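You operate a simulated robot arm through the tools that you are given. There is no shell and no other tool. Be economical: measure what you need, move in short steps, check, and stop when the job is done.

The job below is to be done with a simulated two-armed robot. You get a single attempt, and the scene is never put back.

TASK
Pick up the orange tin from the counter by the sealer with one hand, pass it to the other hand and put it on the counter by the jugs. Set down upright: tin.

The check looks at the end state, three seconds after you hand in, the way a careful person would. Anything else that was tipped, shoved, dropped, spilled or broken makes it a failure.

THE ROBOT
Two 7-joint arms with two-finger parallel grippers on one trunk, on a base that drives. Base frame: it is fixed to the floor where the robot stands at the start and does not move with it; the origin is under the middle of the robot, x ahead of it, y to its left, z up; the surface under the hand at the start is at about z = 950. Readings come in mm, rad, newtons and seconds.
The left shoulder is at the start at [50, 209, 1196], the right one opposite. With the tool pointing down near the work surface each hand reaches from about 300 to 920 mm from the robot's upright axis, wherever it stands, measured 20 degrees to its own side. Places, roughly: counter by the jugs [700, 2100, 1000]. Payload 4.4 kg a hand.
Tool frame (each hand has its own): the origin (TCP) lies between the finger pads and is the grasp point; the fingertips stand 23 mm ahead of it; z points along the fingers, y is the line along which they close. Largest opening 94 mm; finger width 38, thickness 10; the body of the gripper, 54 by 96 mm, starts 39 mm behind the TCP.
Orientation is that of the tool frame in the base frame, as a unit quaternion [x, y, z, w]. With the fingers straight down and closing along the base's y, the tool's x points along the base's -x, its y along +y and its z along -z.

THE INTERFACE
- The arms move only by the tool servo_tool. It takes "left_targets", "right_targets" or both (then of equal length, played together; a hand with none holds still); each is a list that holds one entry, the list of rows, each a list of 7 numbers: the shift along the tool's x, y, z in mm, then the turn, a rotation vector about the tool's x, y, z in rad, then the closure in counts, from 0 (fully open) to 255 (shut). In form: [[[x, y, z, wx, wy, wz, claw], ...]]. A call has 1 to 20 rows; each row is the pose to reach, as a shift and turn from the pose commanded when the call began, along the tool's axes at that moment. Each row takes 0.2 s and may step no farther than 50 mm and 0.15 rad from the row before; otherwise, or with a gripper value out of range, the whole call is refused. A pose out of reach is approached as far as the arm can. The call stops where the force on the tool passes 40 N (or 10 N more than at its start, if that is more) or the arm is blocked; 0.2 s more then pass. Each finger travels about 108 mm/s and halts on what it meets, pressing with about 25 N; the grip force reading is that of the motor and also rises with nothing between the fingers. The clock runs only during rows and for 0.2 s after the last one: add rows that repeat a pose to give the fingers time. The reply holds the time, the measured pose of the TCP, the force on the tool along the base axes, the opening and the grip force, in the units named above and with some noise, with the torque about the TCP (base axes, N m) and any sound that the robot's microphone picked up, and new pictures: "views" is both (left out), scene, wrist or none (wrist: the cameras of the hands that moved).
- Cameras (640 x 400 px; columns grow to the right, rows downward): "scene" is now at [150, -36.6, 1378.3]; the picture's right is [-0.40, -0.92, 0.00], its down [-0.44, 0.19, -0.88] and it looks along [0.81, -0.35, -0.48] (base axes); focal length 286 px, centre (320, 200). "left" rides on the left gripper at [87, -16, -74] in its tool frame; the picture's right is [0.18, 0.98, 0.00], its down [-0.58, 0.11, -0.81] and it looks along [-0.79, 0.15, 0.59] (tool axes); focal length 243 px, centre (320, 200). "right" rides on the right gripper at [86, 16, -75] in its tool frame; the picture's right is [-0.18, 0.98, 0.00], its down [-0.58, -0.11, -0.81] and it looks along [-0.79, -0.15, 0.59] (tool axes); focal length 243 px, centre (320, 200). There is no depth. A picture from a camera that has moved, and an enlarged one, comes with that camera's place and axes in the base frame and with its lens.
- slide_trunk(by): slides the trunk up (or, below 0, down) by that many mm; the arms and the scene camera ride with it, the base frame stays. It gives what a move gives, with no picture.
- roll_base(legs): drives the robot by 1 to 6 legs, each [ahead, left, turn to the left] in mm, mm and rad, along the robot's own axes; the way and the turn of a leg run together, so that a leg with both is an arc; at most 1500 mm and 3.142 rad a leg. The arms and the cameras ride along, it lands a little off, and it stops where it bumps. It gives what a move gives, and a new picture of the scene camera.
- pan_tilt(pan, tilt): turns the head with the scene camera to pan (to the left, within 1.396 rad either way) and tilt (down, from -0.506 to 1.204), counted from straight ahead of the robot. It gives what a move gives, and a new picture of the scene camera.
- zoom(camera, box): a new picture of the part [left, top, right, bottom] of that camera's present view, enlarged. No time passes.
- sign_off(): hands the job in; it is judged then, once.

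Work in short steps. Places have to be worked out from the pictures, the camera data and where the tool is seen: move nearer, look again, correct. Check each grasp and each placing, and mend what went wrong. You have 120 turns and 260 pictures in all, those below and enlarged ones among them. Open the grippers and draw the arms clear of the work before you hand the job in, unless the task says otherwise; then end with one line.

The tools are called after ">>>" as a command line: name --argument value ..., lists and objects as JSON in quotes. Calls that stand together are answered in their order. servo_tool: Moves the arms, as the interface text tells. Its arguments: {"type":"object","properties":{"left_targets":{"type":"array","items":{"type":"array","items":{"type":"array","items":{"type":"number"}}}},"right_targets":{"type":"array","items":{"type":"array","items":{"type":"array","items":{"type":"number"}}}},"views":{"type":"string","enum":["both","scene","wrist","none"]}},"required":[]} The other tools are called the same way: slide_trunk (by) slides the trunk up or down; roll_base (legs) drives the base; pan_tilt (pan, tilt) turns the head that bears the scene camera; zoom (camera, box) takes an enlarged picture of a part of a camera's view; sign_off () hands the job in.

At the start:

```text
t: 0.0
left_eef_pos: [590.9, 15.3, 1207.0]
left_tcp_rot: [-0.001, 1.0, 0.0, 0.0]
left_wrist_force: [1.3, 0.3, 0.1]
left_ft_torque: [-0.01, -0.03, -0.02]
left_width: 93.9
left_grasp_force: 0.1
right_eef_pos: [505.5, -492.0, 1165.3]
right_tcp_rot: [0.0, 1.0, 0.0, 0.001]
right_wrist_force: [-0.9, 0.6, -0.8]
right_ft_torque: [0.0, -0.01, 0.02]
right_width: 94.2
right_grasp_force: 0.1
trunk travel left (down, up): [-275.0, 288.0]
robot x, y, heading: [-1.6, -0.6, 0.003]
head pan, tilt: [-0.414, 0.497]
```

scene: 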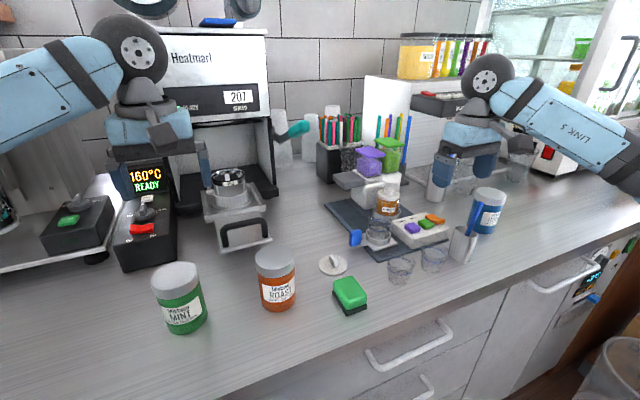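
right: 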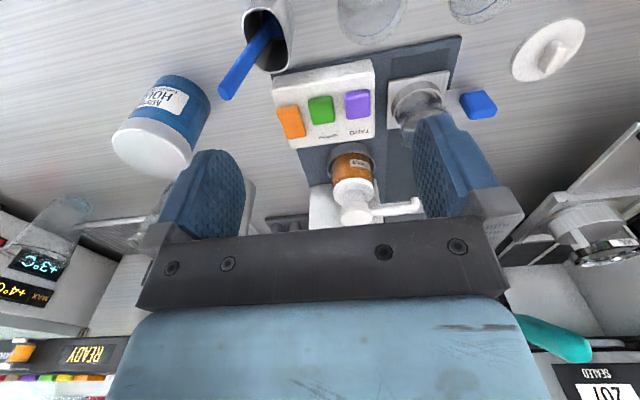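
left: 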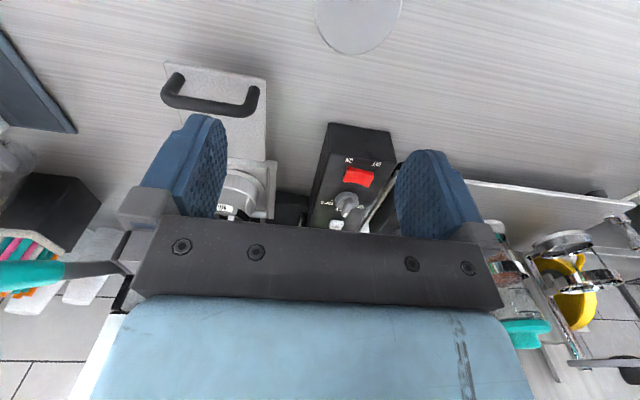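

The orange ROAST tin appears to stand near [550,-120]. First I look toward the jugs counter on the left.

>>> pan_tilt --pan 1.2 --tilt 0.35

>>> zoom --camera "left" --box '[160, 0, 560, 250]'

```text
t: 1.7
left_eef_pos: [589.7, 15.1, 1207.4]
left_tcp_rot: [-0.002, 1.0, 0.0, 0.0]
left_wrist_force: [-0.4, 0.1, 0.8]
left_ft_torque: [0.03, -0.02, 0.03]
left_width: 94.1
left_grasp_force: 0.0
right_eef_pos: [505.5, -491.0, 1166.1]
right_tcp_rot: [-0.001, 1.0, 0.0, 0.001]
right_wrist_force: [0.5, 0.4, 0.2]
right_ft_torque: [-0.01, -0.02, 0.0]
right_width: 94.1
right_grasp_force: 0.1
trunk travel left (down, up): [-275.0, 288.0]
robot x, y, heading: [-0.0, -2.0, 0.002]
head pan, tilt: [1.201, 0.351]
camera scene: at [100.3, 86.7, 1391.8], right [0.93, -0.36, 0.0], down [-0.12, -0.32, -0.94], along [0.34, 0.88, -0.34], focal length 286 px, centre (320, 200)
```

scene: 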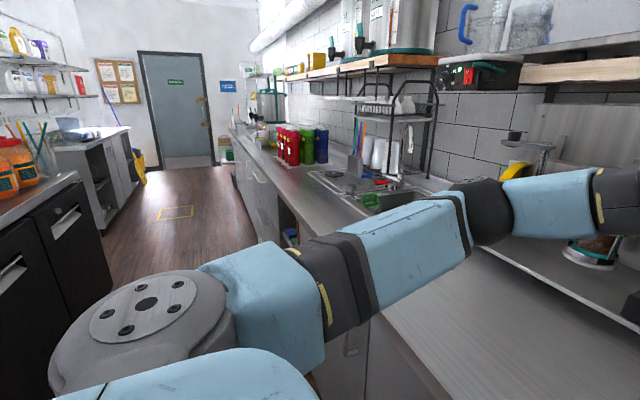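

```text
1.60 times, centred on (360, 125) of left
camera zoom: at [504.2, -0.7, 1283.1], right [-0.19, 0.98, 0.0], down [0.58, 0.11, 0.81], along [0.79, 0.15, -0.59], focal length 388 px, centre (256, 320)
```

zoom: 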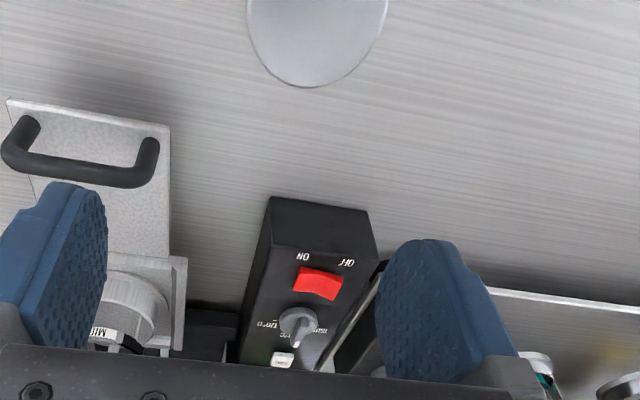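

Jugs (red/green/blue) are by y≈2100 on the same counter. I'll take the tin top-down with the left hand, so move the left hand above it, with the head turned back.

>>> servo_tool --left_targets '[[[10, -45, 0, 0, 0, 0, 0], [20, -90, 0, 0, 0, 0, 0], [40, -133, 0, 0, 0, 0, 0], [40, -133, 0, 0, 0, 0, 0]]]' --views "wrist"

>>> pan_tilt --pan -0.2 --tilt 0.7

```text
t: 2.7
left_eef_pos: [550.7, -116.6, 1207.8]
left_tcp_rot: [0.0, 1.0, -0.001, -0.001]
left_wrist_force: [0.1, 0.1, 0.2]
left_ft_torque: [-0.01, 0.05, 0.03]
left_width: 93.8
left_grasp_force: 0.0
right_eef_pos: [506.6, -490.5, 1164.9]
right_tcp_rot: [0.0, 1.0, 0.0, 0.0]
right_wrist_force: [-0.3, 0.2, -0.1]
right_ft_torque: [0.01, 0.01, -0.02]
right_width: 93.8
right_grasp_force: 0.2
trunk travel left (down, up): [-275.0, 288.0]
robot x, y, heading: [1.3, 5.0, 0.001]
head pan, tilt: [1.201, 0.351]
camera left: at [465.3, -132.4, 1283.1], right [-0.19, 0.98, 0.0], down [0.58, 0.11, 0.81], along [0.79, 0.15, -0.59], focal length 243 px, centre (320, 200)
```

left: 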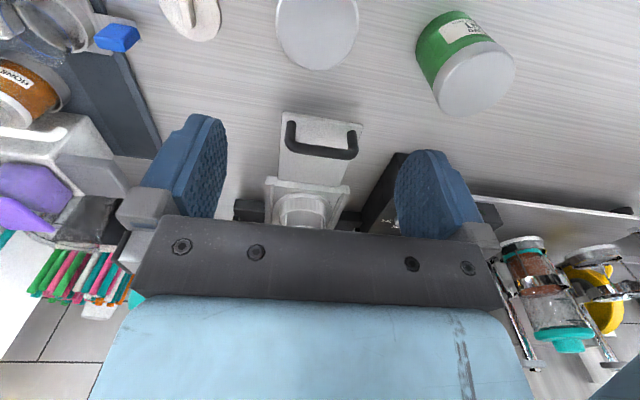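

```text
t: 4.2
left_eef_pos: [551.3, -117.1, 1207.4]
left_tcp_rot: [-0.001, 1.0, 0.0, 0.001]
left_wrist_force: [0.2, -0.6, -0.1]
left_ft_torque: [0.0, 0.01, 0.02]
left_width: 94.0
left_grasp_force: 0.0
right_eef_pos: [505.5, -491.4, 1165.9]
right_tcp_rot: [0.0, 1.0, 0.0, 0.0]
right_wrist_force: [0.1, -0.3, 0.1]
right_ft_torque: [-0.02, -0.02, -0.02]
right_width: 94.0
right_grasp_force: 0.0
trunk travel left (down, up): [-275.0, 288.0]
robot x, y, heading: [-0.8, 0.8, 0.001]
head pan, tilt: [-0.201, 0.7]
camera scene: at [149.9, -17.0, 1360.4], right [-0.2, -0.98, 0.0], down [-0.63, 0.13, -0.77], along [0.75, -0.15, -0.64], focal length 286 px, centre (320, 200)
```

scene: 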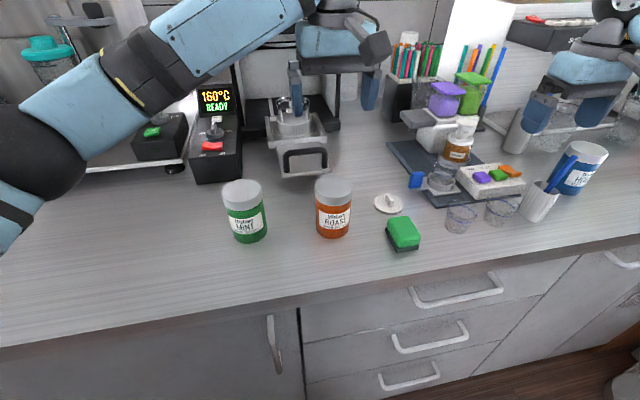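

The tin reads about [549,-121], 70 mm across and 94 mm tall (top ≈1044). To leave room for the right hand later, I rotate the left gripper 90° (closing along x, camera toward +y) above the tin.

>>> servo_tool --left_targets '[[[0, 0, 0, 0, 0, 0.145, 0], [0, 0, 0, 0, 0, 0.29, 0], [0, -1, 0, 0, 0, 0.435, 0], [0, -2, 0, 0, 0, 0.58, 0], [1, -3, 0, 0, 0, 0.725, 0], [1, -4, 0, 0, 0, 0.87, 0], [2, -4, 0, 0, 0, 1.015, 0], [2, -4, 0, 0, 0, 1.16, 0], [2, -4, 0, 0, 0, 1.305, 0], [2, -4, 0, 0, 0, 1.45, 0], [2, -4, 0, 0, 0, 1.571, 0], [2, -4, 0, 0, 0, 1.571, 0]]]' --views "both"

```text
t: 6.8
left_eef_pos: [549.0, -121.3, 1207.3]
left_tcp_rot: [0.707, 0.707, 0.0, 0.0]
left_wrist_force: [0.7, 1.0, 0.3]
left_ft_torque: [0.01, 0.0, -0.01]
left_width: 94.2
left_grasp_force: 0.0
right_eef_pos: [505.5, -491.3, 1164.9]
right_tcp_rot: [-0.001, 1.0, 0.0, 0.0]
right_wrist_force: [-0.3, -1.2, -0.7]
right_ft_torque: [0.0, 0.0, 0.03]
right_width: 94.1
right_grasp_force: 0.2
trunk travel left (down, up): [-275.0, 288.0]
robot x, y, heading: [-0.9, -0.1, 0.002]
head pan, tilt: [-0.201, 0.7]
camera scene: at [149.8, -17.0, 1360.4], right [-0.2, -0.98, 0.0], down [-0.63, 0.13, -0.76], along [0.75, -0.15, -0.64], focal length 286 px, centre (320, 200)
camera left: at [532.7, -34.7, 1283.1], right [0.98, 0.18, 0.0], down [0.11, -0.58, 0.81], along [0.15, -0.79, -0.59], focal length 243 px, centre (320, 200)
```

scene: 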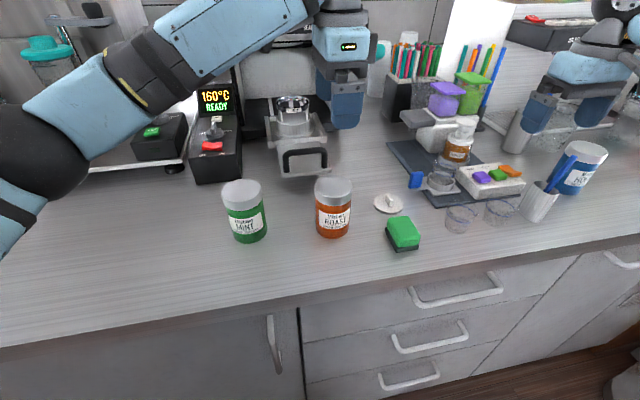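
left: 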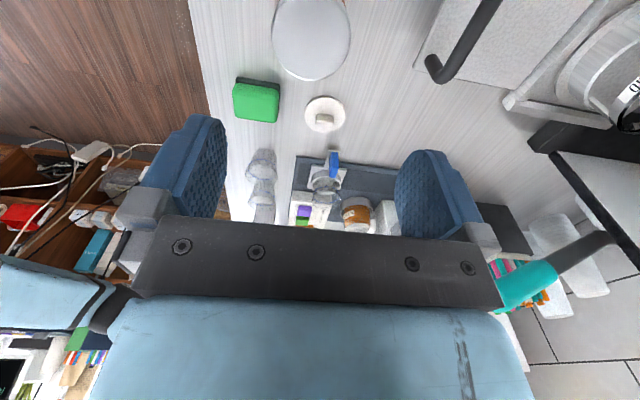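

The left hand rotated fine. I zoom on the lid to refine its centre.

>>> zoom --camera "left" --box '[240, 0, 400, 100]'

>>> zoom --camera "scene" --box '[280, 150, 400, 250]'

```text
4.00 times, centred on (320, 50) of left
camera zoom: at [532.7, -34.7, 1283.1], right [0.98, 0.18, 0.0], down [0.11, -0.58, 0.81], along [0.15, -0.79, -0.59], focal length 970 px, centre (320, 800)
```

zoom: 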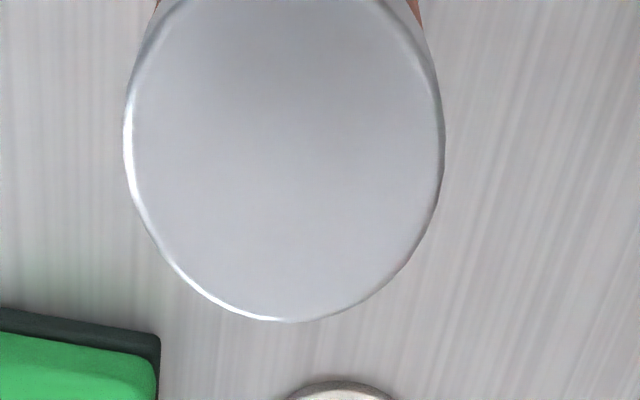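

```text
4.00 times, centred on (340, 200) of scene
camera zoom: at [149.8, -17.0, 1360.4], right [-0.2, -0.98, 0.0], down [-0.63, 0.13, -0.76], along [0.75, -0.15, -0.64], focal length 1142 px, centre (240, 200)
```

zoom: 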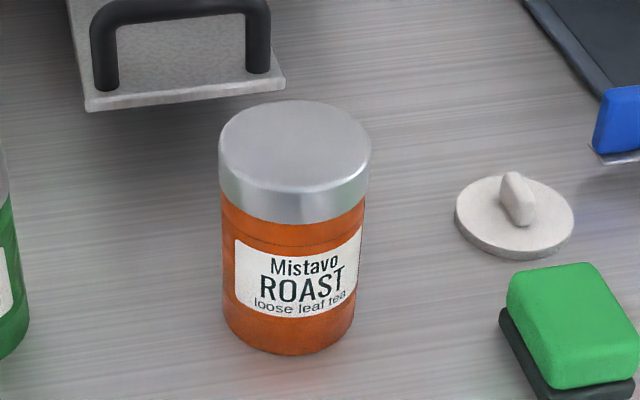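

Lid centre is about [545,-121], top ≈1050. I shift 4.5 mm and descend, first to 1080 to check with the scene camera.

>>> servo_tool --left_targets '[[[0, -4.5, 30, 0, 0, 0, 0], [0, -4.5, 65, 0, 0, 0, 0], [0, -4.5, 100, 0, 0, 0, 0], [0, -4.5, 125, 0, 0, 0, 0], [0, -4.5, 127, 0, 0, 0, 0]]]' --views "scene"

>>> zoom --camera "scene" --box '[260, 100, 420, 250]'

```text
t: 8.0
left_eef_pos: [544.0, -122.5, 1078.8]
left_tcp_rot: [0.707, 0.708, 0.0, 0.0]
left_wrist_force: [0.4, 0.0, 0.4]
left_ft_torque: [-0.02, -0.01, 0.0]
left_width: 94.0
left_grasp_force: 0.1
right_eef_pos: [504.9, -492.1, 1165.4]
right_tcp_rot: [0.0, 1.0, 0.0, 0.0]
right_wrist_force: [0.6, -0.6, -0.1]
right_ft_torque: [-0.03, -0.02, 0.01]
right_width: 93.9
right_grasp_force: 0.2
trunk travel left (down, up): [-275.0, 288.0]
robot x, y, heading: [1.4, -0.6, -0.0]
head pan, tilt: [-0.201, 0.7]
camera scene: at [149.7, -17.1, 1360.5], right [-0.2, -0.98, 0.0], down [-0.63, 0.13, -0.77], along [0.75, -0.15, -0.64], focal length 286 px, centre (320, 200)
```

scene: 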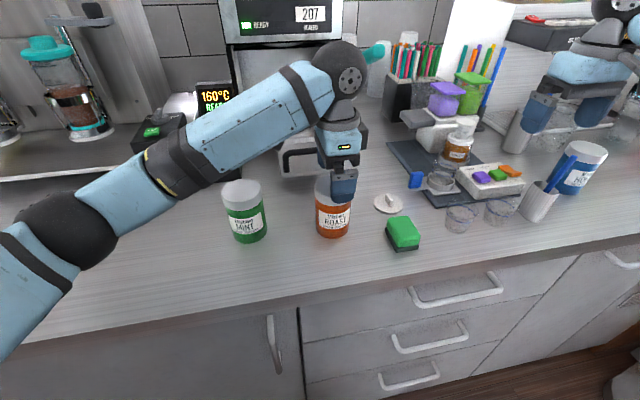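

```text
2.67 times, centred on (340, 175) of scene
camera zoom: at [149.7, -17.1, 1360.5], right [-0.2, -0.98, 0.0], down [-0.63, 0.13, -0.77], along [0.75, -0.15, -0.64], focal length 762 px, centre (267, 267)
```

zoom: 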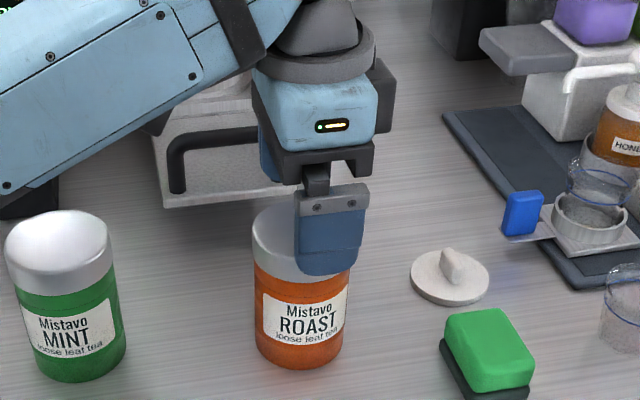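

Finger sits centred over the tin. Descend to z≈1042 and close.

>>> servo_tool --left_targets '[[[2, 0, 20, 0, 0, 0, 0], [2, 0, 37, 0, 0, 0, 0], [2, 0, 37, 0, 0, 0, 0], [2, 0, 37, 0, 0, 0, 255], [2, 0, 37, 0, 0, 0, 255], [2, 0, 37, 0, 0, 0, 255], [2, 0, 37, 0, 0, 0, 255]]]' --views "scene"

>>> zoom --camera "scene" --box '[260, 100, 420, 250]'

```text
t: 9.6
left_eef_pos: [544.2, -119.5, 1043.4]
left_tcp_rot: [0.706, 0.708, 0.0, 0.0]
left_wrist_force: [0.1, -1.4, 2.9]
left_ft_torque: [0.01, 0.11, 0.05]
left_width: 67.5
left_grasp_force: 25.4
right_eef_pos: [504.9, -492.1, 1166.0]
right_tcp_rot: [-0.001, 1.0, -0.001, 0.0]
right_wrist_force: [0.3, -1.0, -0.7]
right_ft_torque: [-0.03, -0.04, 0.02]
right_width: 93.9
right_grasp_force: 0.0
trunk travel left (down, up): [-275.0, 288.0]
robot x, y, heading: [0.7, 2.0, -0.005]
head pan, tilt: [-0.201, 0.7]
camera scene: at [149.6, -17.2, 1360.5], right [-0.2, -0.98, 0.0], down [-0.63, 0.13, -0.77], along [0.75, -0.15, -0.64], focal length 286 px, centre (320, 200)
```

scene: 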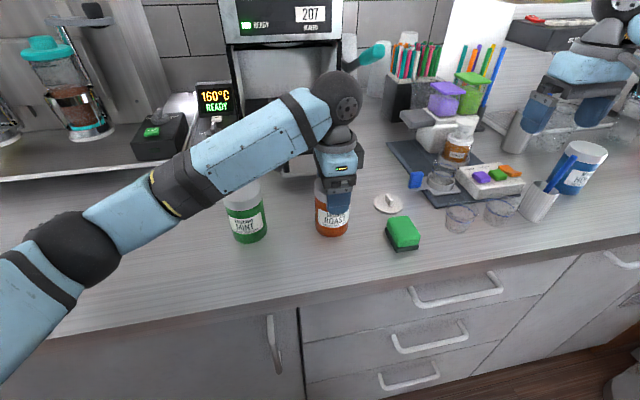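

```text
2.67 times, centred on (340, 175) of scene
camera zoom: at [149.6, -17.2, 1360.5], right [-0.2, -0.98, 0.0], down [-0.63, 0.13, -0.77], along [0.75, -0.15, -0.64], focal length 762 px, centre (267, 267)
```

zoom: 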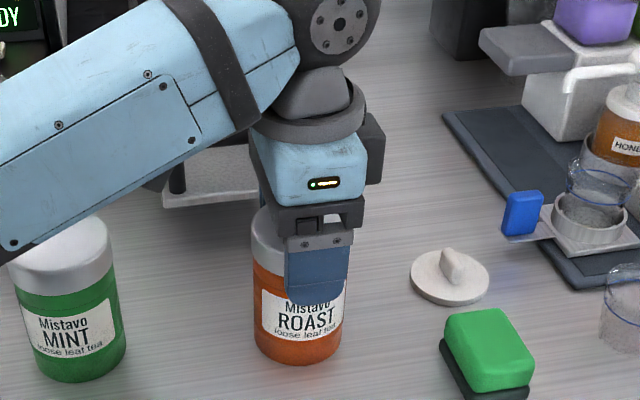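

Gripped at 67.5 mm. Lift straight up 160 mm.

>>> servo_tool --left_targets '[[[0, 0, -10, 0, 0, 0, 255], [0, 0, -40, 0, 0, 0, 255], [0, 0, -75, 0, 0, 0, 255], [0, 0, -110, 0, 0, 0, 255], [0, 0, -145, 0, 0, 0, 255], [0, 0, -180, 0, 0, 0, 255]]]' --views "scene"

```text
t: 11.0
left_eef_pos: [543.7, -119.8, 1223.4]
left_tcp_rot: [0.707, 0.707, 0.0, 0.0]
left_wrist_force: [-0.8, 0.9, -2.2]
left_ft_torque: [0.0, 0.0, 0.0]
left_width: 67.3
left_grasp_force: 25.0
right_eef_pos: [506.1, -492.2, 1164.4]
right_tcp_rot: [0.0, 1.0, 0.0, -0.001]
right_wrist_force: [-0.2, -0.4, -0.2]
right_ft_torque: [0.01, 0.0, -0.01]
right_width: 93.9
right_grasp_force: 0.0
trunk travel left (down, up): [-275.0, 288.0]
robot x, y, heading: [-0.2, 0.4, -0.002]
head pan, tilt: [-0.201, 0.7]
camera scene: at [149.2, -17.1, 1360.4], right [-0.2, -0.98, 0.0], down [-0.63, 0.13, -0.77], along [0.75, -0.15, -0.64], focal length 286 px, centre (320, 200)
```

scene: 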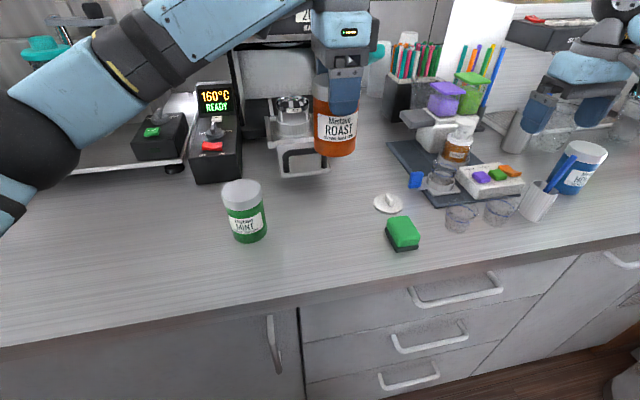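

Tin is held with lid. Raise the right hand a bit for clearance, then back the base off 350 mm for the handover.

>>> servo_tool --right_targets '[[[0, 0, -40, 0, 0, 0, 0], [0, 0, -80, 0, 0, 0, 0], [0, 0, -80, 0, 0, 0, 0]]]' --views "none"

>>> roll_base --legs '[[-350, 0, 0]]'

```text
t: 11.8
left_eef_pos: [544.2, -119.8, 1220.7]
left_tcp_rot: [0.707, 0.708, -0.001, 0.0]
left_wrist_force: [-0.2, -0.5, -2.2]
left_ft_torque: [0.01, -0.01, 0.0]
left_width: 67.2
left_grasp_force: 25.0
right_eef_pos: [505.4, -492.2, 1244.4]
right_tcp_rot: [-0.001, 1.0, 0.0, -0.001]
right_wrist_force: [-0.3, 0.9, 0.2]
right_ft_torque: [0.02, 0.02, -0.02]
right_width: 94.2
right_grasp_force: 0.1
trunk travel left (down, up): [-275.0, 288.0]
robot x, y, heading: [-1.1, 1.9, 0.005]
head pan, tilt: [-0.201, 0.7]
```

```text
t: 14.0
left_eef_pos: [224.6, -126.6, 1223.1]
left_tcp_rot: [0.711, 0.703, 0.0, -0.001]
left_wrist_force: [0.4, 0.5, -2.9]
left_ft_torque: [0.03, 0.01, 0.0]
left_width: 67.3
left_grasp_force: 24.8
right_eef_pos: [182.7, -497.5, 1246.5]
right_tcp_rot: [0.005, 1.0, 0.0, 0.001]
right_wrist_force: [-1.1, -0.1, 0.5]
right_ft_torque: [0.01, 0.0, 0.01]
right_width: 94.0
right_grasp_force: 0.0
trunk travel left (down, up): [-275.0, 288.0]
robot x, y, heading: [-316.1, 0.5, -0.009]
head pan, tilt: [-0.201, 0.7]
stopped in leg 1: the robot was blocked; the commanded pose is now the measured one
camera scene: at [-167.3, -19.9, 1360.6], right [-0.21, -0.98, 0.0], down [-0.63, 0.13, -0.77], along [0.75, -0.16, -0.64], focal length 286 px, centre (320, 200)
```

scene: 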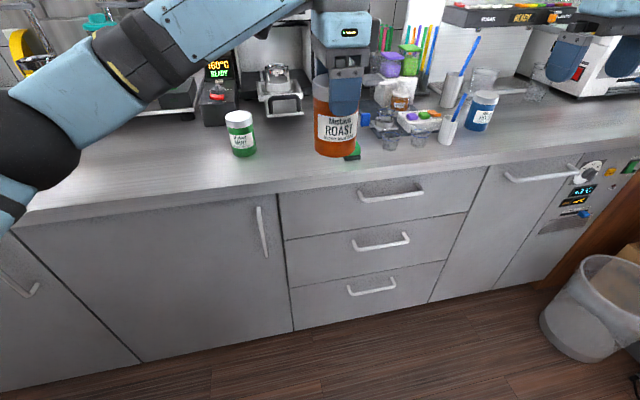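

The base touched something behind; I move 50 mm ahead to free it. Then move the left hand with tin toward +y and yaw the right hand 90°.

>>> roll_base --legs '[[50, 0, 0]]'

>>> servo_tool --left_targets '[[[20, 0, 0, 0, 0, 0, 255], [40, 0, 0, 0, 0, 0, 255], [60, 0, 0, 0, 0, 0, 255], [80, 0, 0, 0, 0, 0, 255], [100, 0, 0, 0, 0, 0, 255], [120, 0, 0, 0, 0, 0, 255], [140, 0, 0, 0, 0, 0, 255], [140, 0, 0, 0, 0, 0, 255], [140, 0, 0, 0, 0, 0, 255], [140, 0, 0, 0, 0, 0, 255], [140, 0, 0, 0, 0, 0, 255]]]' --right_targets '[[[0, 0, 0, 0, 0, 0.145, 0], [0, 0, 0, 0, 0, 0.29, 0], [0, 0, 0, 0, 0, 0.435, 0], [0, 0, 0, 0, 0, 0.58, 0], [0, 0, 0, 0, 0, 0.725, 0], [0, 0, 0, 0, 0, 0.87, 0], [0, 0, 0, 0, 0, 1.015, 0], [0, 0, 0, 0, 0, 1.16, 0], [0, 0, 0, 0, 0, 1.305, 0], [0, 0, 0, 0, 0, 1.45, 0], [0, 0, 0, 0, 0, 1.571, 0]]]' --views "scene"

```text
t: 14.9
left_eef_pos: [273.6, -126.4, 1222.9]
left_tcp_rot: [0.711, 0.703, 0.0, 0.0]
left_wrist_force: [0.3, 0.6, -1.4]
left_ft_torque: [-0.01, 0.01, -0.02]
left_width: 67.4
left_grasp_force: 24.7
right_eef_pos: [232.2, -497.6, 1246.0]
right_tcp_rot: [0.006, 1.0, 0.0, 0.0]
right_wrist_force: [1.0, 0.1, 0.2]
right_ft_torque: [0.01, 0.0, -0.01]
right_width: 94.0
right_grasp_force: 0.1
trunk travel left (down, up): [-275.0, 288.0]
robot x, y, heading: [-266.5, -1.2, -0.007]
head pan, tilt: [-0.201, 0.7]
camera scene: at [-117.6, -19.7, 1360.5], right [-0.21, -0.98, 0.0], down [-0.63, 0.13, -0.76], along [0.75, -0.16, -0.64], focal length 286 px, centre (320, 200)
```

scene: 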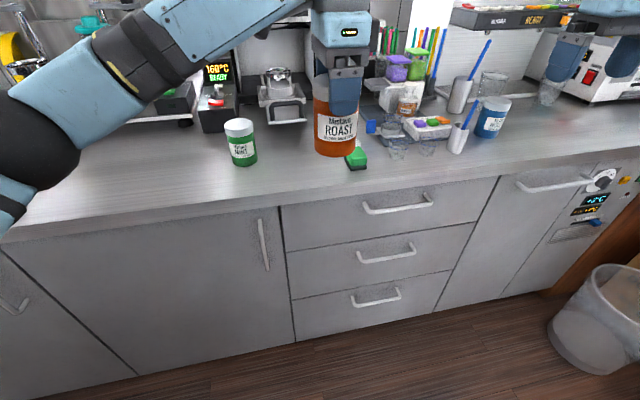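

```text
t: 17.3
left_eef_pos: [276.1, 13.0, 1223.6]
left_tcp_rot: [0.711, 0.703, 0.0, 0.0]
left_wrist_force: [-0.5, 0.1, -1.3]
left_ft_torque: [-0.01, -0.03, 0.0]
left_width: 67.3
left_grasp_force: 24.9
right_eef_pos: [232.2, -497.9, 1246.0]
right_tcp_rot: [0.712, 0.702, 0.001, 0.001]
right_wrist_force: [-0.3, -0.2, 0.3]
right_ft_torque: [-0.04, 0.0, 0.01]
right_width: 94.1
right_grasp_force: 0.0
trunk travel left (down, up): [-275.0, 288.0]
robot x, y, heading: [-266.1, -5.6, -0.013]
head pan, tilt: [-0.201, 0.7]
camera scene: at [-117.8, -19.7, 1360.4], right [-0.21, -0.98, 0.0], down [-0.63, 0.13, -0.76], along [0.75, -0.16, -0.64], focal length 286 px, centre (320, 200)
```

scene: 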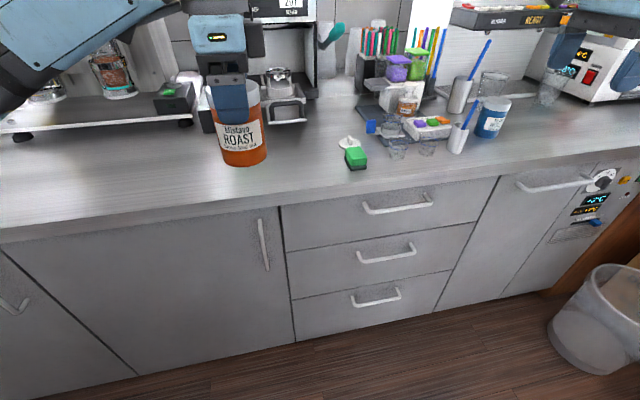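

Right yaw worked. Now pitch the right hand up 78° so fingers point toward +y with the camera on top, moving partly toward the tin.

>>> servo_tool --right_targets '[[[15, 4, 0, 0, 0.14, 0, 0], [30, 8, 0, 0, 0.28, 0, 0], [45, 12, 0, 0, 0.42, 0, 0], [60, 16, 0, 0, 0.56, 0, 0], [75, 20, 0, 0, 0.7, 0, 0], [90, 24, 0, 0, 0.84, 0, 0], [105, 28, 0, 0, 0.98, 0, 0], [120, 32, 0, 0, 1.12, 0, 0], [135, 36, 0, 0, 1.26, 0, 0], [150, 42, 0, 0, 1.361, 0, 0], [150, 42, 0, 0, 1.361, 0, 0]]]' --views "both"

```text
t: 19.7
left_eef_pos: [276.0, 13.1, 1222.7]
left_tcp_rot: [0.711, 0.703, 0.0, 0.0]
left_wrist_force: [-0.3, -0.5, -1.5]
left_ft_torque: [-0.01, -0.03, -0.02]
left_width: 67.3
left_grasp_force: 24.7
right_eef_pos: [275.3, -347.7, 1247.6]
right_tcp_rot: [0.551, 0.548, 0.448, -0.443]
right_wrist_force: [0.3, -0.1, 0.3]
right_ft_torque: [-0.01, 0.0, 0.04]
right_width: 93.6
right_grasp_force: 0.0
trunk travel left (down, up): [-275.0, 288.0]
robot x, y, heading: [-270.0, -1.0, -0.016]
head pan, tilt: [-0.201, 0.7]
camera scene: at [-118.3, -19.8, 1360.5], right [-0.21, -0.98, 0.0], down [-0.63, 0.13, -0.77], along [0.75, -0.16, -0.64], focal length 286 px, centre (320, 200)
camera right: at [290.5, -403.1, 1346.2], right [0.98, -0.05, -0.18], down [-0.12, -0.91, -0.4], along [-0.14, 0.42, -0.9], focal length 243 px, centre (320, 200)
```

scene: 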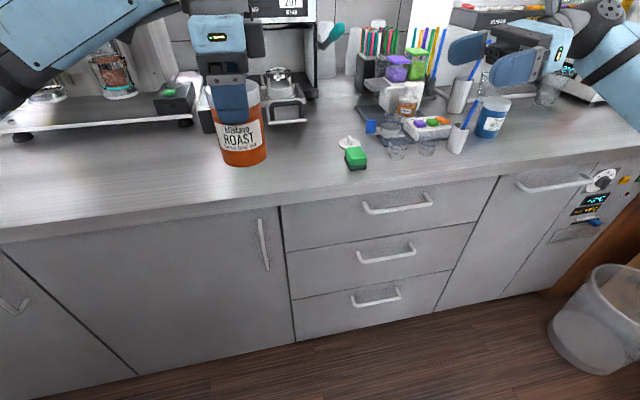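
right: 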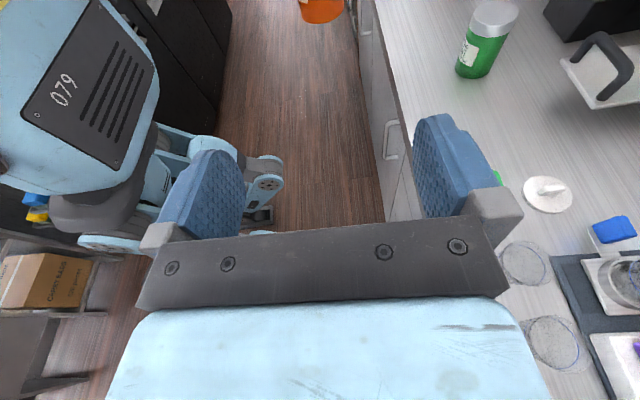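

Right hand is oriented as wanted. The tin's bottom should be at z≈1129, axis ≈[276,12]. I bring the right hand to a standoff at [276,-80,1186] and check.

>>> servo_tool --right_targets '[[[-1, 0, 40, 0, 0, 0, 0], [-1, 0, 80, 0, 0, 0, 0], [-2, -1, 120, 0, 0, 0, 0], [-3, -1, 160, 0, 0, 0, 0], [-4, -1, 200, 0, 0, 0, 0], [-4.5, -1.6, 240, 0, 0, 0, 0], [-4.5, -1.6, 274, 0, 0, 0, 0], [-4.5, -1.6, 274, 0, 0, 0, 0]]]' --views "wrist"

>>> pan_tilt --pan 0.0 --tilt 0.4

```text
t: 21.5
left_eef_pos: [275.8, 13.4, 1223.3]
left_tcp_rot: [0.711, 0.703, 0.0, 0.0]
left_wrist_force: [0.4, 0.1, -2.3]
left_ft_torque: [-0.01, 0.0, -0.01]
left_width: 67.4
left_grasp_force: 25.4
right_eef_pos: [275.8, -81.6, 1185.5]
right_tcp_rot: [0.552, 0.547, 0.448, -0.442]
right_wrist_force: [-0.7, -0.4, 1.4]
right_ft_torque: [-0.02, -0.02, 0.02]
right_width: 93.9
right_grasp_force: 0.1
trunk travel left (down, up): [-275.0, 288.0]
robot x, y, heading: [-267.2, -3.7, -0.007]
head pan, tilt: [-0.201, 0.7]
camera right: at [291.3, -137.0, 1284.4], right [0.98, -0.05, -0.18], down [-0.12, -0.91, -0.4], along [-0.14, 0.42, -0.9], focal length 243 px, centre (320, 200)
```

right: 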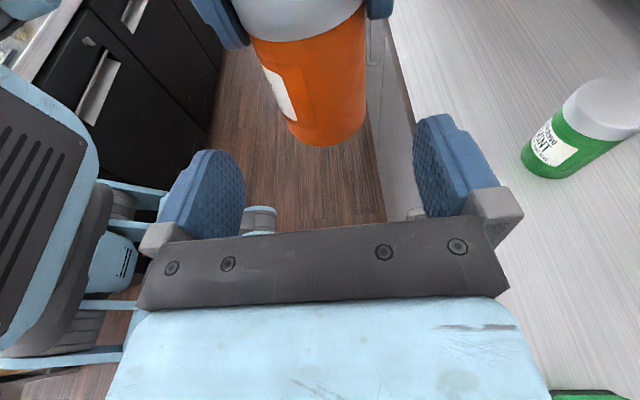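

```text
t: 22.3
left_eef_pos: [275.6, 13.7, 1222.7]
left_tcp_rot: [0.711, 0.703, 0.0, -0.001]
left_wrist_force: [-0.5, 0.5, -2.0]
left_ft_torque: [0.0, -0.01, -0.02]
left_width: 67.3
left_grasp_force: 25.4
right_eef_pos: [275.2, -82.1, 1185.3]
right_tcp_rot: [0.552, 0.547, 0.448, -0.443]
right_wrist_force: [0.2, -0.7, 0.0]
right_ft_torque: [0.01, -0.03, 0.0]
right_width: 94.0
right_grasp_force: 0.1
trunk travel left (down, up): [-275.0, 288.0]
robot x, y, heading: [-265.2, -1.4, -0.005]
head pan, tilt: [0.0, 0.4]
camera scene: at [-108.3, -2.9, 1387.2], right [-0.01, -1.0, 0.0], down [-0.39, 0.0, -0.92], along [0.92, -0.01, -0.39], focal length 286 px, centre (320, 200)
```

scene: 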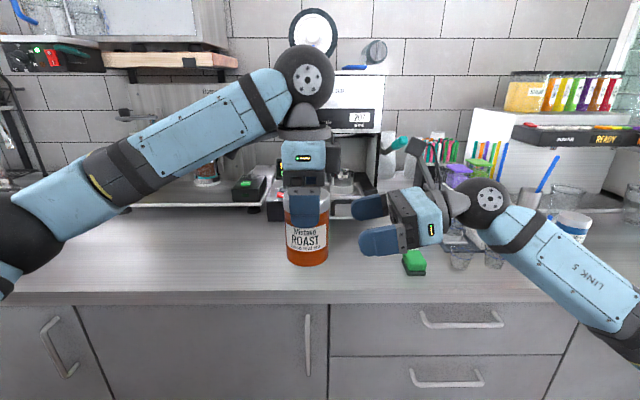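

Alignment looks right. Zoom to judge clearance between the right wrist camera and the left gripper's side box.

>>> zoom --camera "scene" --box '[260, 100, 480, 280]'

```text
2.22 times, centred on (370, 190) of scene
camera zoom: at [-108.3, -2.9, 1387.2], right [-0.01, -1.0, 0.0], down [-0.39, 0.0, -0.92], along [0.92, -0.01, -0.39], focal length 635 px, centre (209, 222)
```

zoom: 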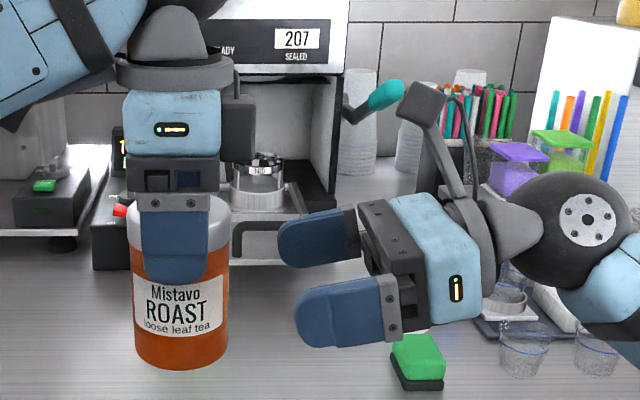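

Expected gap is about 8 mm if I stop at y≈0. Advance 68 mm along the fingers, then look.

>>> servo_tool --right_targets '[[[0, 0, 20, 0, 0, 0, 0], [0, 0, 40, 0, 0, 0, 0], [0, 0, 56, 0, 0, 0, 0], [0, 0, 68, 0, 0, 0, 0], [0, 0, 68, 0, 0, 0, 0]]]' --views "wrist"

>>> zoom --camera "scene" --box '[260, 100, 480, 280]'

```text
t: 23.5
left_eef_pos: [275.4, 12.9, 1223.4]
left_tcp_rot: [0.71, 0.704, 0.0, 0.0]
left_wrist_force: [0.0, 0.6, -1.3]
left_ft_torque: [0.02, 0.01, -0.02]
left_width: 67.4
left_grasp_force: 25.4
right_eef_pos: [278.3, -14.3, 1170.3]
right_tcp_rot: [0.552, 0.547, 0.448, -0.442]
right_wrist_force: [-0.1, 0.2, 0.2]
right_ft_torque: [0.02, 0.0, 0.01]
right_width: 94.1
right_grasp_force: 0.2
trunk travel left (down, up): [-275.0, 288.0]
robot x, y, heading: [-269.3, -0.2, -0.009]
head pan, tilt: [0.0, 0.4]
camera right: at [293.2, -69.7, 1269.7], right [0.98, -0.05, -0.18], down [-0.12, -0.91, -0.4], along [-0.14, 0.41, -0.9], focal length 243 px, centre (320, 200)
```

right: 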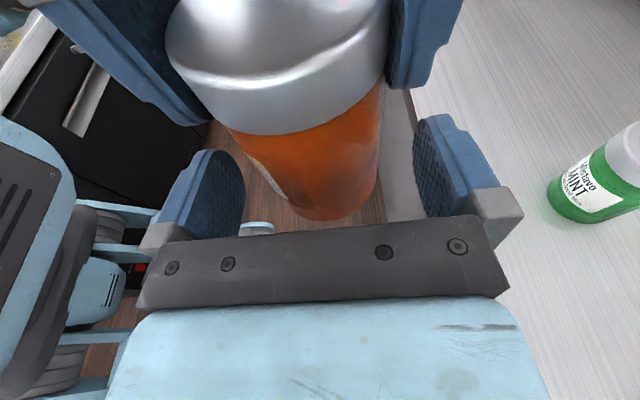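

```text
2.22 times, centred on (370, 190) of scene
camera zoom: at [-108.3, -3.1, 1387.3], right [-0.01, -1.0, 0.0], down [-0.39, 0.0, -0.92], along [0.92, -0.01, -0.39], focal length 635 px, centre (209, 222)
```

zoom: 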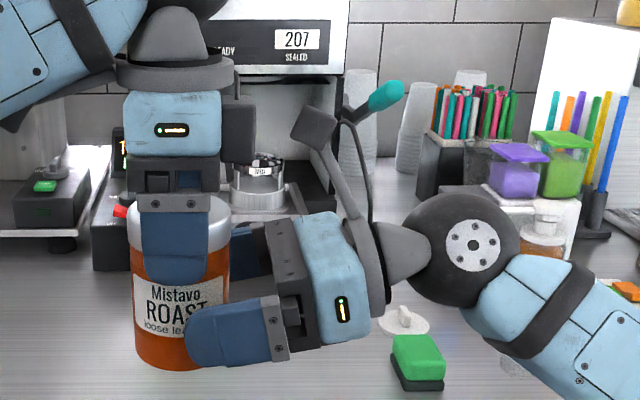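

Clear still; advance 14 mm more and close the right gripper.

>>> servo_tool --right_targets '[[[0, -2, 8, 0, 0, 0, 0], [0, -2, 14, 0, 0, 0, 0], [0, -2, 14, 0, 0, 0, 0], [0, -2, 14, 0, 0, 0, 255], [0, -2, 14, 0, 0, 0, 255], [0, -2, 14, 0, 0, 0, 255], [0, -2, 14, 0, 0, 0, 255]]]' --views "wrist"

>>> zoom --camera "scene" --box '[260, 100, 480, 280]'

```text
t: 25.1
left_eef_pos: [274.8, 14.7, 1222.5]
left_tcp_rot: [0.71, 0.704, 0.001, 0.0]
left_wrist_force: [2.2, 0.1, -1.8]
left_ft_torque: [-0.02, -0.86, -0.01]
left_width: 67.1
left_grasp_force: 25.1
right_eef_pos: [275.5, -1.8, 1167.9]
right_tcp_rot: [0.552, 0.547, 0.448, -0.442]
right_wrist_force: [-2.8, -1.4, 0.5]
right_ft_torque: [0.05, 0.71, 0.03]
right_width: 67.0
right_grasp_force: 24.7
trunk travel left (down, up): [-275.0, 288.0]
robot x, y, heading: [-267.2, -0.9, -0.008]
head pan, tilt: [0.0, 0.4]
camera right: at [291.6, -56.2, 1266.6], right [0.98, -0.05, -0.18], down [-0.12, -0.91, -0.4], along [-0.14, 0.42, -0.9], focal length 243 px, centre (320, 200)
```

right: 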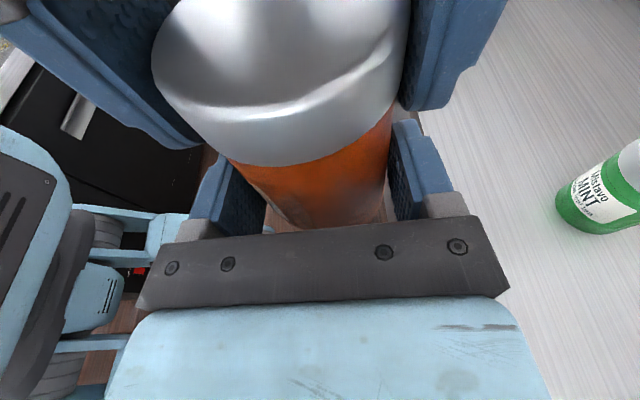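

```text
2.22 times, centred on (370, 190) of scene
camera zoom: at [-108.2, -2.8, 1387.3], right [-0.01, -1.0, 0.0], down [-0.39, 0.0, -0.92], along [0.92, -0.01, -0.39], focal length 635 px, centre (209, 222)
```

zoom: 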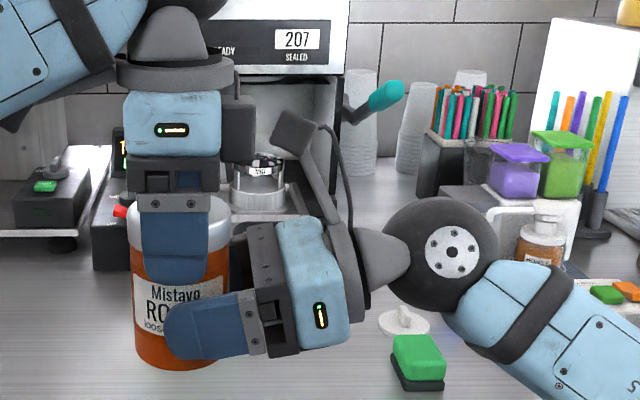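

Right hand grips at 67 mm with 25 N. Release with the left and raise it clear.

>>> servo_tool --left_targets '[[[0, 0, 0, 0, 0, 0, 0], [0, 0, 0, 0, 0, 0, 0], [0, 0, 0, 0, 0, 0, 0], [0, 0, -20, 0, 0, 0, 0], [0, 0, -50, 0, 0, 0, 0], [0, 0, -85, 0, 0, 0, 0], [0, 0, -85, 0, 0, 0, 0]]]' --views "none"

>>> zoom --camera "scene" --box '[220, 50, 480, 280]'

```text
t: 26.7
left_eef_pos: [276.5, 12.9, 1307.3]
left_tcp_rot: [0.711, 0.704, 0.0, 0.0]
left_wrist_force: [0.1, 0.3, 0.4]
left_ft_torque: [-0.02, -0.02, -0.01]
left_width: 93.9
left_grasp_force: 0.0
right_eef_pos: [277.0, -0.4, 1166.5]
right_tcp_rot: [0.553, 0.547, 0.448, -0.442]
right_wrist_force: [-0.3, 0.2, 0.2]
right_ft_torque: [-0.03, -0.02, -0.02]
right_width: 66.9
right_grasp_force: 25.1
trunk travel left (down, up): [-275.0, 288.0]
robot x, y, heading: [-269.2, -2.8, -0.006]
head pan, tilt: [0.0, 0.4]
```

```text
1.74 times, centred on (350, 165) of scene
camera zoom: at [-107.6, -2.6, 1387.1], right [-0.01, -1.0, 0.0], down [-0.39, 0.0, -0.92], along [0.92, -0.01, -0.39], focal length 497 px, centre (268, 261)
```

zoom: 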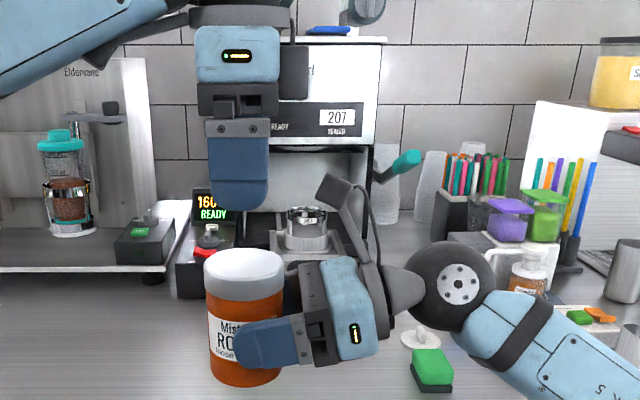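

Transfer done; the tin stays upright in the right hand. Look left along the aisle before driving.

>>> pan_tilt --pan 1.35 --tilt 0.45

>>> pan_tilt --pan 0.8 --tilt 0.3

```text
t: 28.2
left_eef_pos: [274.4, 12.4, 1308.1]
left_tcp_rot: [0.711, 0.703, 0.0, 0.001]
left_wrist_force: [0.3, -0.7, -0.5]
left_ft_torque: [-0.02, -0.01, 0.03]
left_width: 94.2
left_grasp_force: 0.0
right_eef_pos: [276.3, 0.6, 1167.5]
right_tcp_rot: [0.553, 0.547, 0.448, -0.441]
right_wrist_force: [0.7, 0.2, 0.9]
right_ft_torque: [-0.04, 0.0, -0.01]
right_width: 66.7
right_grasp_force: 25.7
trunk travel left (down, up): [-275.0, 288.0]
robot x, y, heading: [-269.2, -1.7, -0.002]
head pan, tilt: [1.349, 0.45]
camera scene: at [-179.7, 87.5, 1382.6], right [0.97, -0.23, 0.0], down [-0.1, -0.42, -0.9], along [0.21, 0.88, -0.44], focal length 286 px, centre (320, 200)
```

scene: 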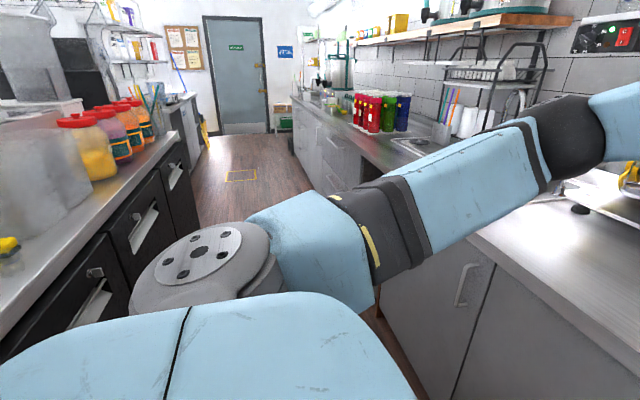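

```text
t: 29.2
left_eef_pos: [274.7, 13.2, 1308.7]
left_tcp_rot: [0.711, 0.704, 0.0, 0.0]
left_wrist_force: [0.3, 0.4, -0.4]
left_ft_torque: [0.02, -0.02, 0.0]
left_width: 94.1
left_grasp_force: 0.2
right_eef_pos: [276.7, -1.1, 1168.6]
right_tcp_rot: [0.552, 0.547, 0.448, -0.442]
right_wrist_force: [0.3, -1.2, -0.5]
right_ft_torque: [0.02, 0.0, 0.02]
right_width: 66.7
right_grasp_force: 24.5
trunk travel left (down, up): [-275.0, 288.0]
robot x, y, heading: [-268.2, -4.8, -0.005]
head pan, tilt: [0.799, 0.3]
camera scene: at [-135.2, 64.4, 1396.5], right [0.71, -0.7, 0.0], down [-0.21, -0.21, -0.96], along [0.67, 0.68, -0.3], focal length 286 px, centre (320, 200)
```

scene: 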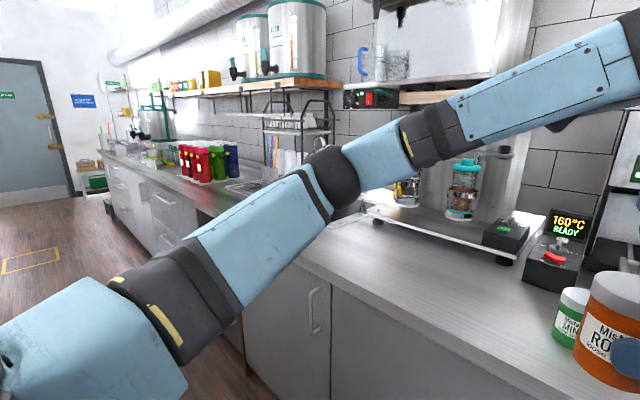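

The aisle is clear (counter edge x≈395, opposite counter x≈-620). Drive left 1400 mm.

>>> roll_base --legs '[[30, 1400, 0]]'

>>> pan_tilt --pan 0.55 --tilt 0.5

```text
t: 41.6
left_eef_pos: [313.1, 1418.4, 1306.9]
left_tcp_rot: [0.708, 0.706, -0.001, 0.0]
left_wrist_force: [0.2, -0.9, 0.2]
left_ft_torque: [0.03, 0.0, -0.02]
left_width: 94.1
left_grasp_force: 0.0
right_eef_pos: [314.8, 1405.1, 1167.6]
right_tcp_rot: [0.549, 0.549, 0.446, -0.445]
right_wrist_force: [-0.6, 0.6, -0.1]
right_ft_torque: [-0.01, 0.01, -0.03]
right_width: 66.5
right_grasp_force: 25.2
trunk travel left (down, up): [-275.0, 288.0]
robot x, y, heading: [-229.5, 1402.6, -0.003]
head pan, tilt: [0.799, 0.3]
camera scene: at [-96.9, 1467.0, 1396.5], right [0.71, -0.7, 0.0], down [-0.21, -0.21, -0.96], along [0.67, 0.68, -0.3], focal length 286 px, centre (320, 200)
```

scene: 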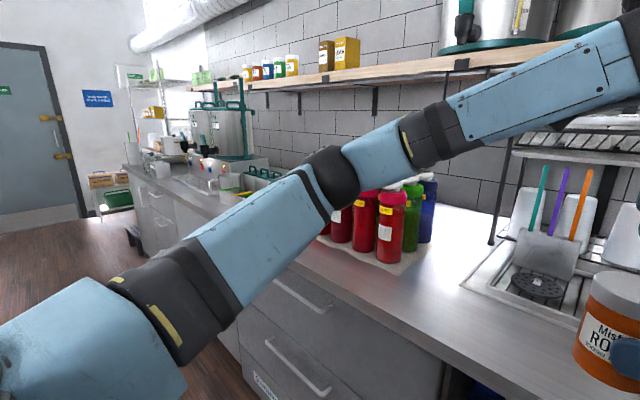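

```text
t: 42.4
left_eef_pos: [313.3, 1418.0, 1309.6]
left_tcp_rot: [0.709, 0.705, 0.001, -0.001]
left_wrist_force: [-0.1, 0.7, 0.2]
left_ft_torque: [0.04, 0.04, -0.01]
left_width: 94.0
left_grasp_force: 0.1
right_eef_pos: [314.0, 1404.4, 1167.0]
right_tcp_rot: [0.55, 0.549, 0.447, -0.444]
right_wrist_force: [0.6, 0.2, 0.0]
right_ft_torque: [0.0, 0.01, -0.01]
right_width: 66.6
right_grasp_force: 25.1
trunk travel left (down, up): [-275.0, 288.0]
robot x, y, heading: [-231.7, 1399.4, -0.002]
head pan, tilt: [0.55, 0.499]
camera scene: at [-84.6, 1447.6, 1378.2], right [0.52, -0.85, 0.0], down [-0.41, -0.25, -0.88], along [0.75, 0.46, -0.48], focal length 286 px, centre (320, 200)
```

scene: 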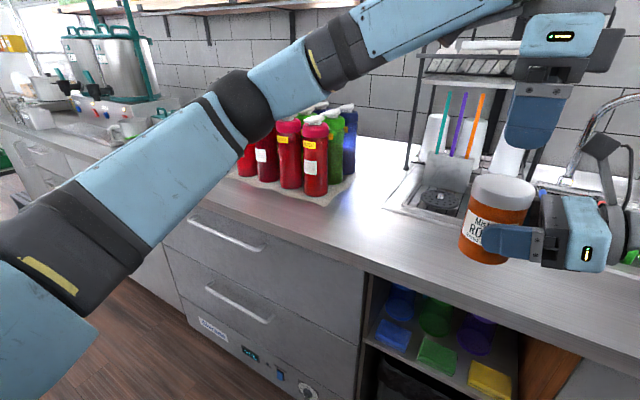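

Jugs stand on a mat roughly y 1840–2150, x 560–770. I drive further left 550 mm to see the counter on both sides.

>>> roll_base --legs '[[0, 550, 0]]'

>>> pan_tilt --pan 0.1 --tilt 0.5

```text
t: 47.7
left_eef_pos: [316.4, 1963.8, 1308.0]
left_tcp_rot: [0.709, 0.705, 0.0, 0.0]
left_wrist_force: [-1.0, -0.8, -0.5]
left_ft_torque: [0.0, 0.02, 0.01]
left_width: 94.1
left_grasp_force: 0.1
right_eef_pos: [317.0, 1950.2, 1167.5]
right_tcp_rot: [0.551, 0.548, 0.447, -0.443]
right_wrist_force: [0.2, 0.3, -0.2]
right_ft_torque: [-0.02, -0.02, 0.0]
right_width: 66.8
right_grasp_force: 25.5
trunk travel left (down, up): [-275.0, 288.0]
robot x, y, heading: [-225.8, 1946.3, -0.005]
head pan, tilt: [0.55, 0.499]
camera scene: at [-82.4, 1993.9, 1378.1], right [0.52, -0.85, 0.0], down [-0.41, -0.25, -0.88], along [0.75, 0.46, -0.48], focal length 286 px, centre (320, 200)
```

scene: 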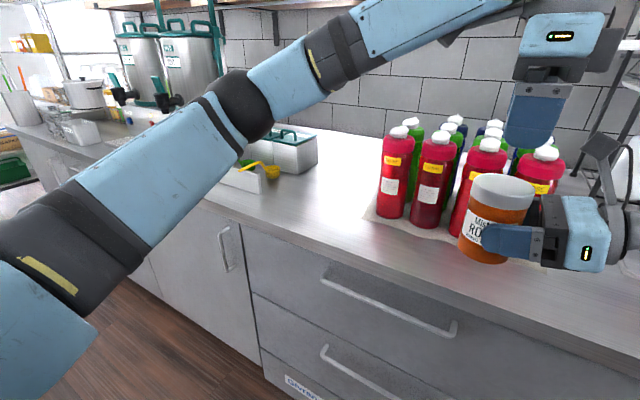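

```text
t: 48.6
left_eef_pos: [317.4, 1964.0, 1307.0]
left_tcp_rot: [0.709, 0.705, 0.0, -0.001]
left_wrist_force: [-0.3, -0.5, -0.9]
left_ft_torque: [0.01, 0.01, 0.01]
left_width: 94.1
left_grasp_force: 0.0
right_eef_pos: [318.0, 1950.3, 1167.3]
right_tcp_rot: [0.551, 0.548, 0.447, -0.443]
right_wrist_force: [0.1, 0.2, 0.2]
right_ft_torque: [0.0, -0.05, 0.0]
right_width: 66.7
right_grasp_force: 24.4
trunk travel left (down, up): [-275.0, 288.0]
robot x, y, heading: [-227.4, 1948.5, -0.005]
head pan, tilt: [0.099, 0.499]
camera scene: at [-69.7, 1955.4, 1378.1], right [0.1, -1.0, 0.0], down [-0.48, -0.05, -0.88], along [0.87, 0.08, -0.48], focal length 286 px, centre (320, 200)
```

scene: 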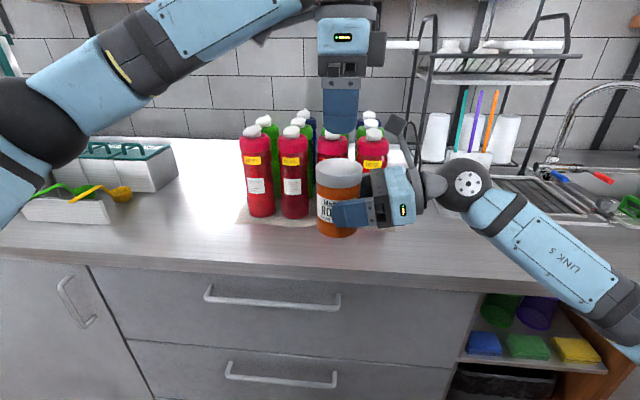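

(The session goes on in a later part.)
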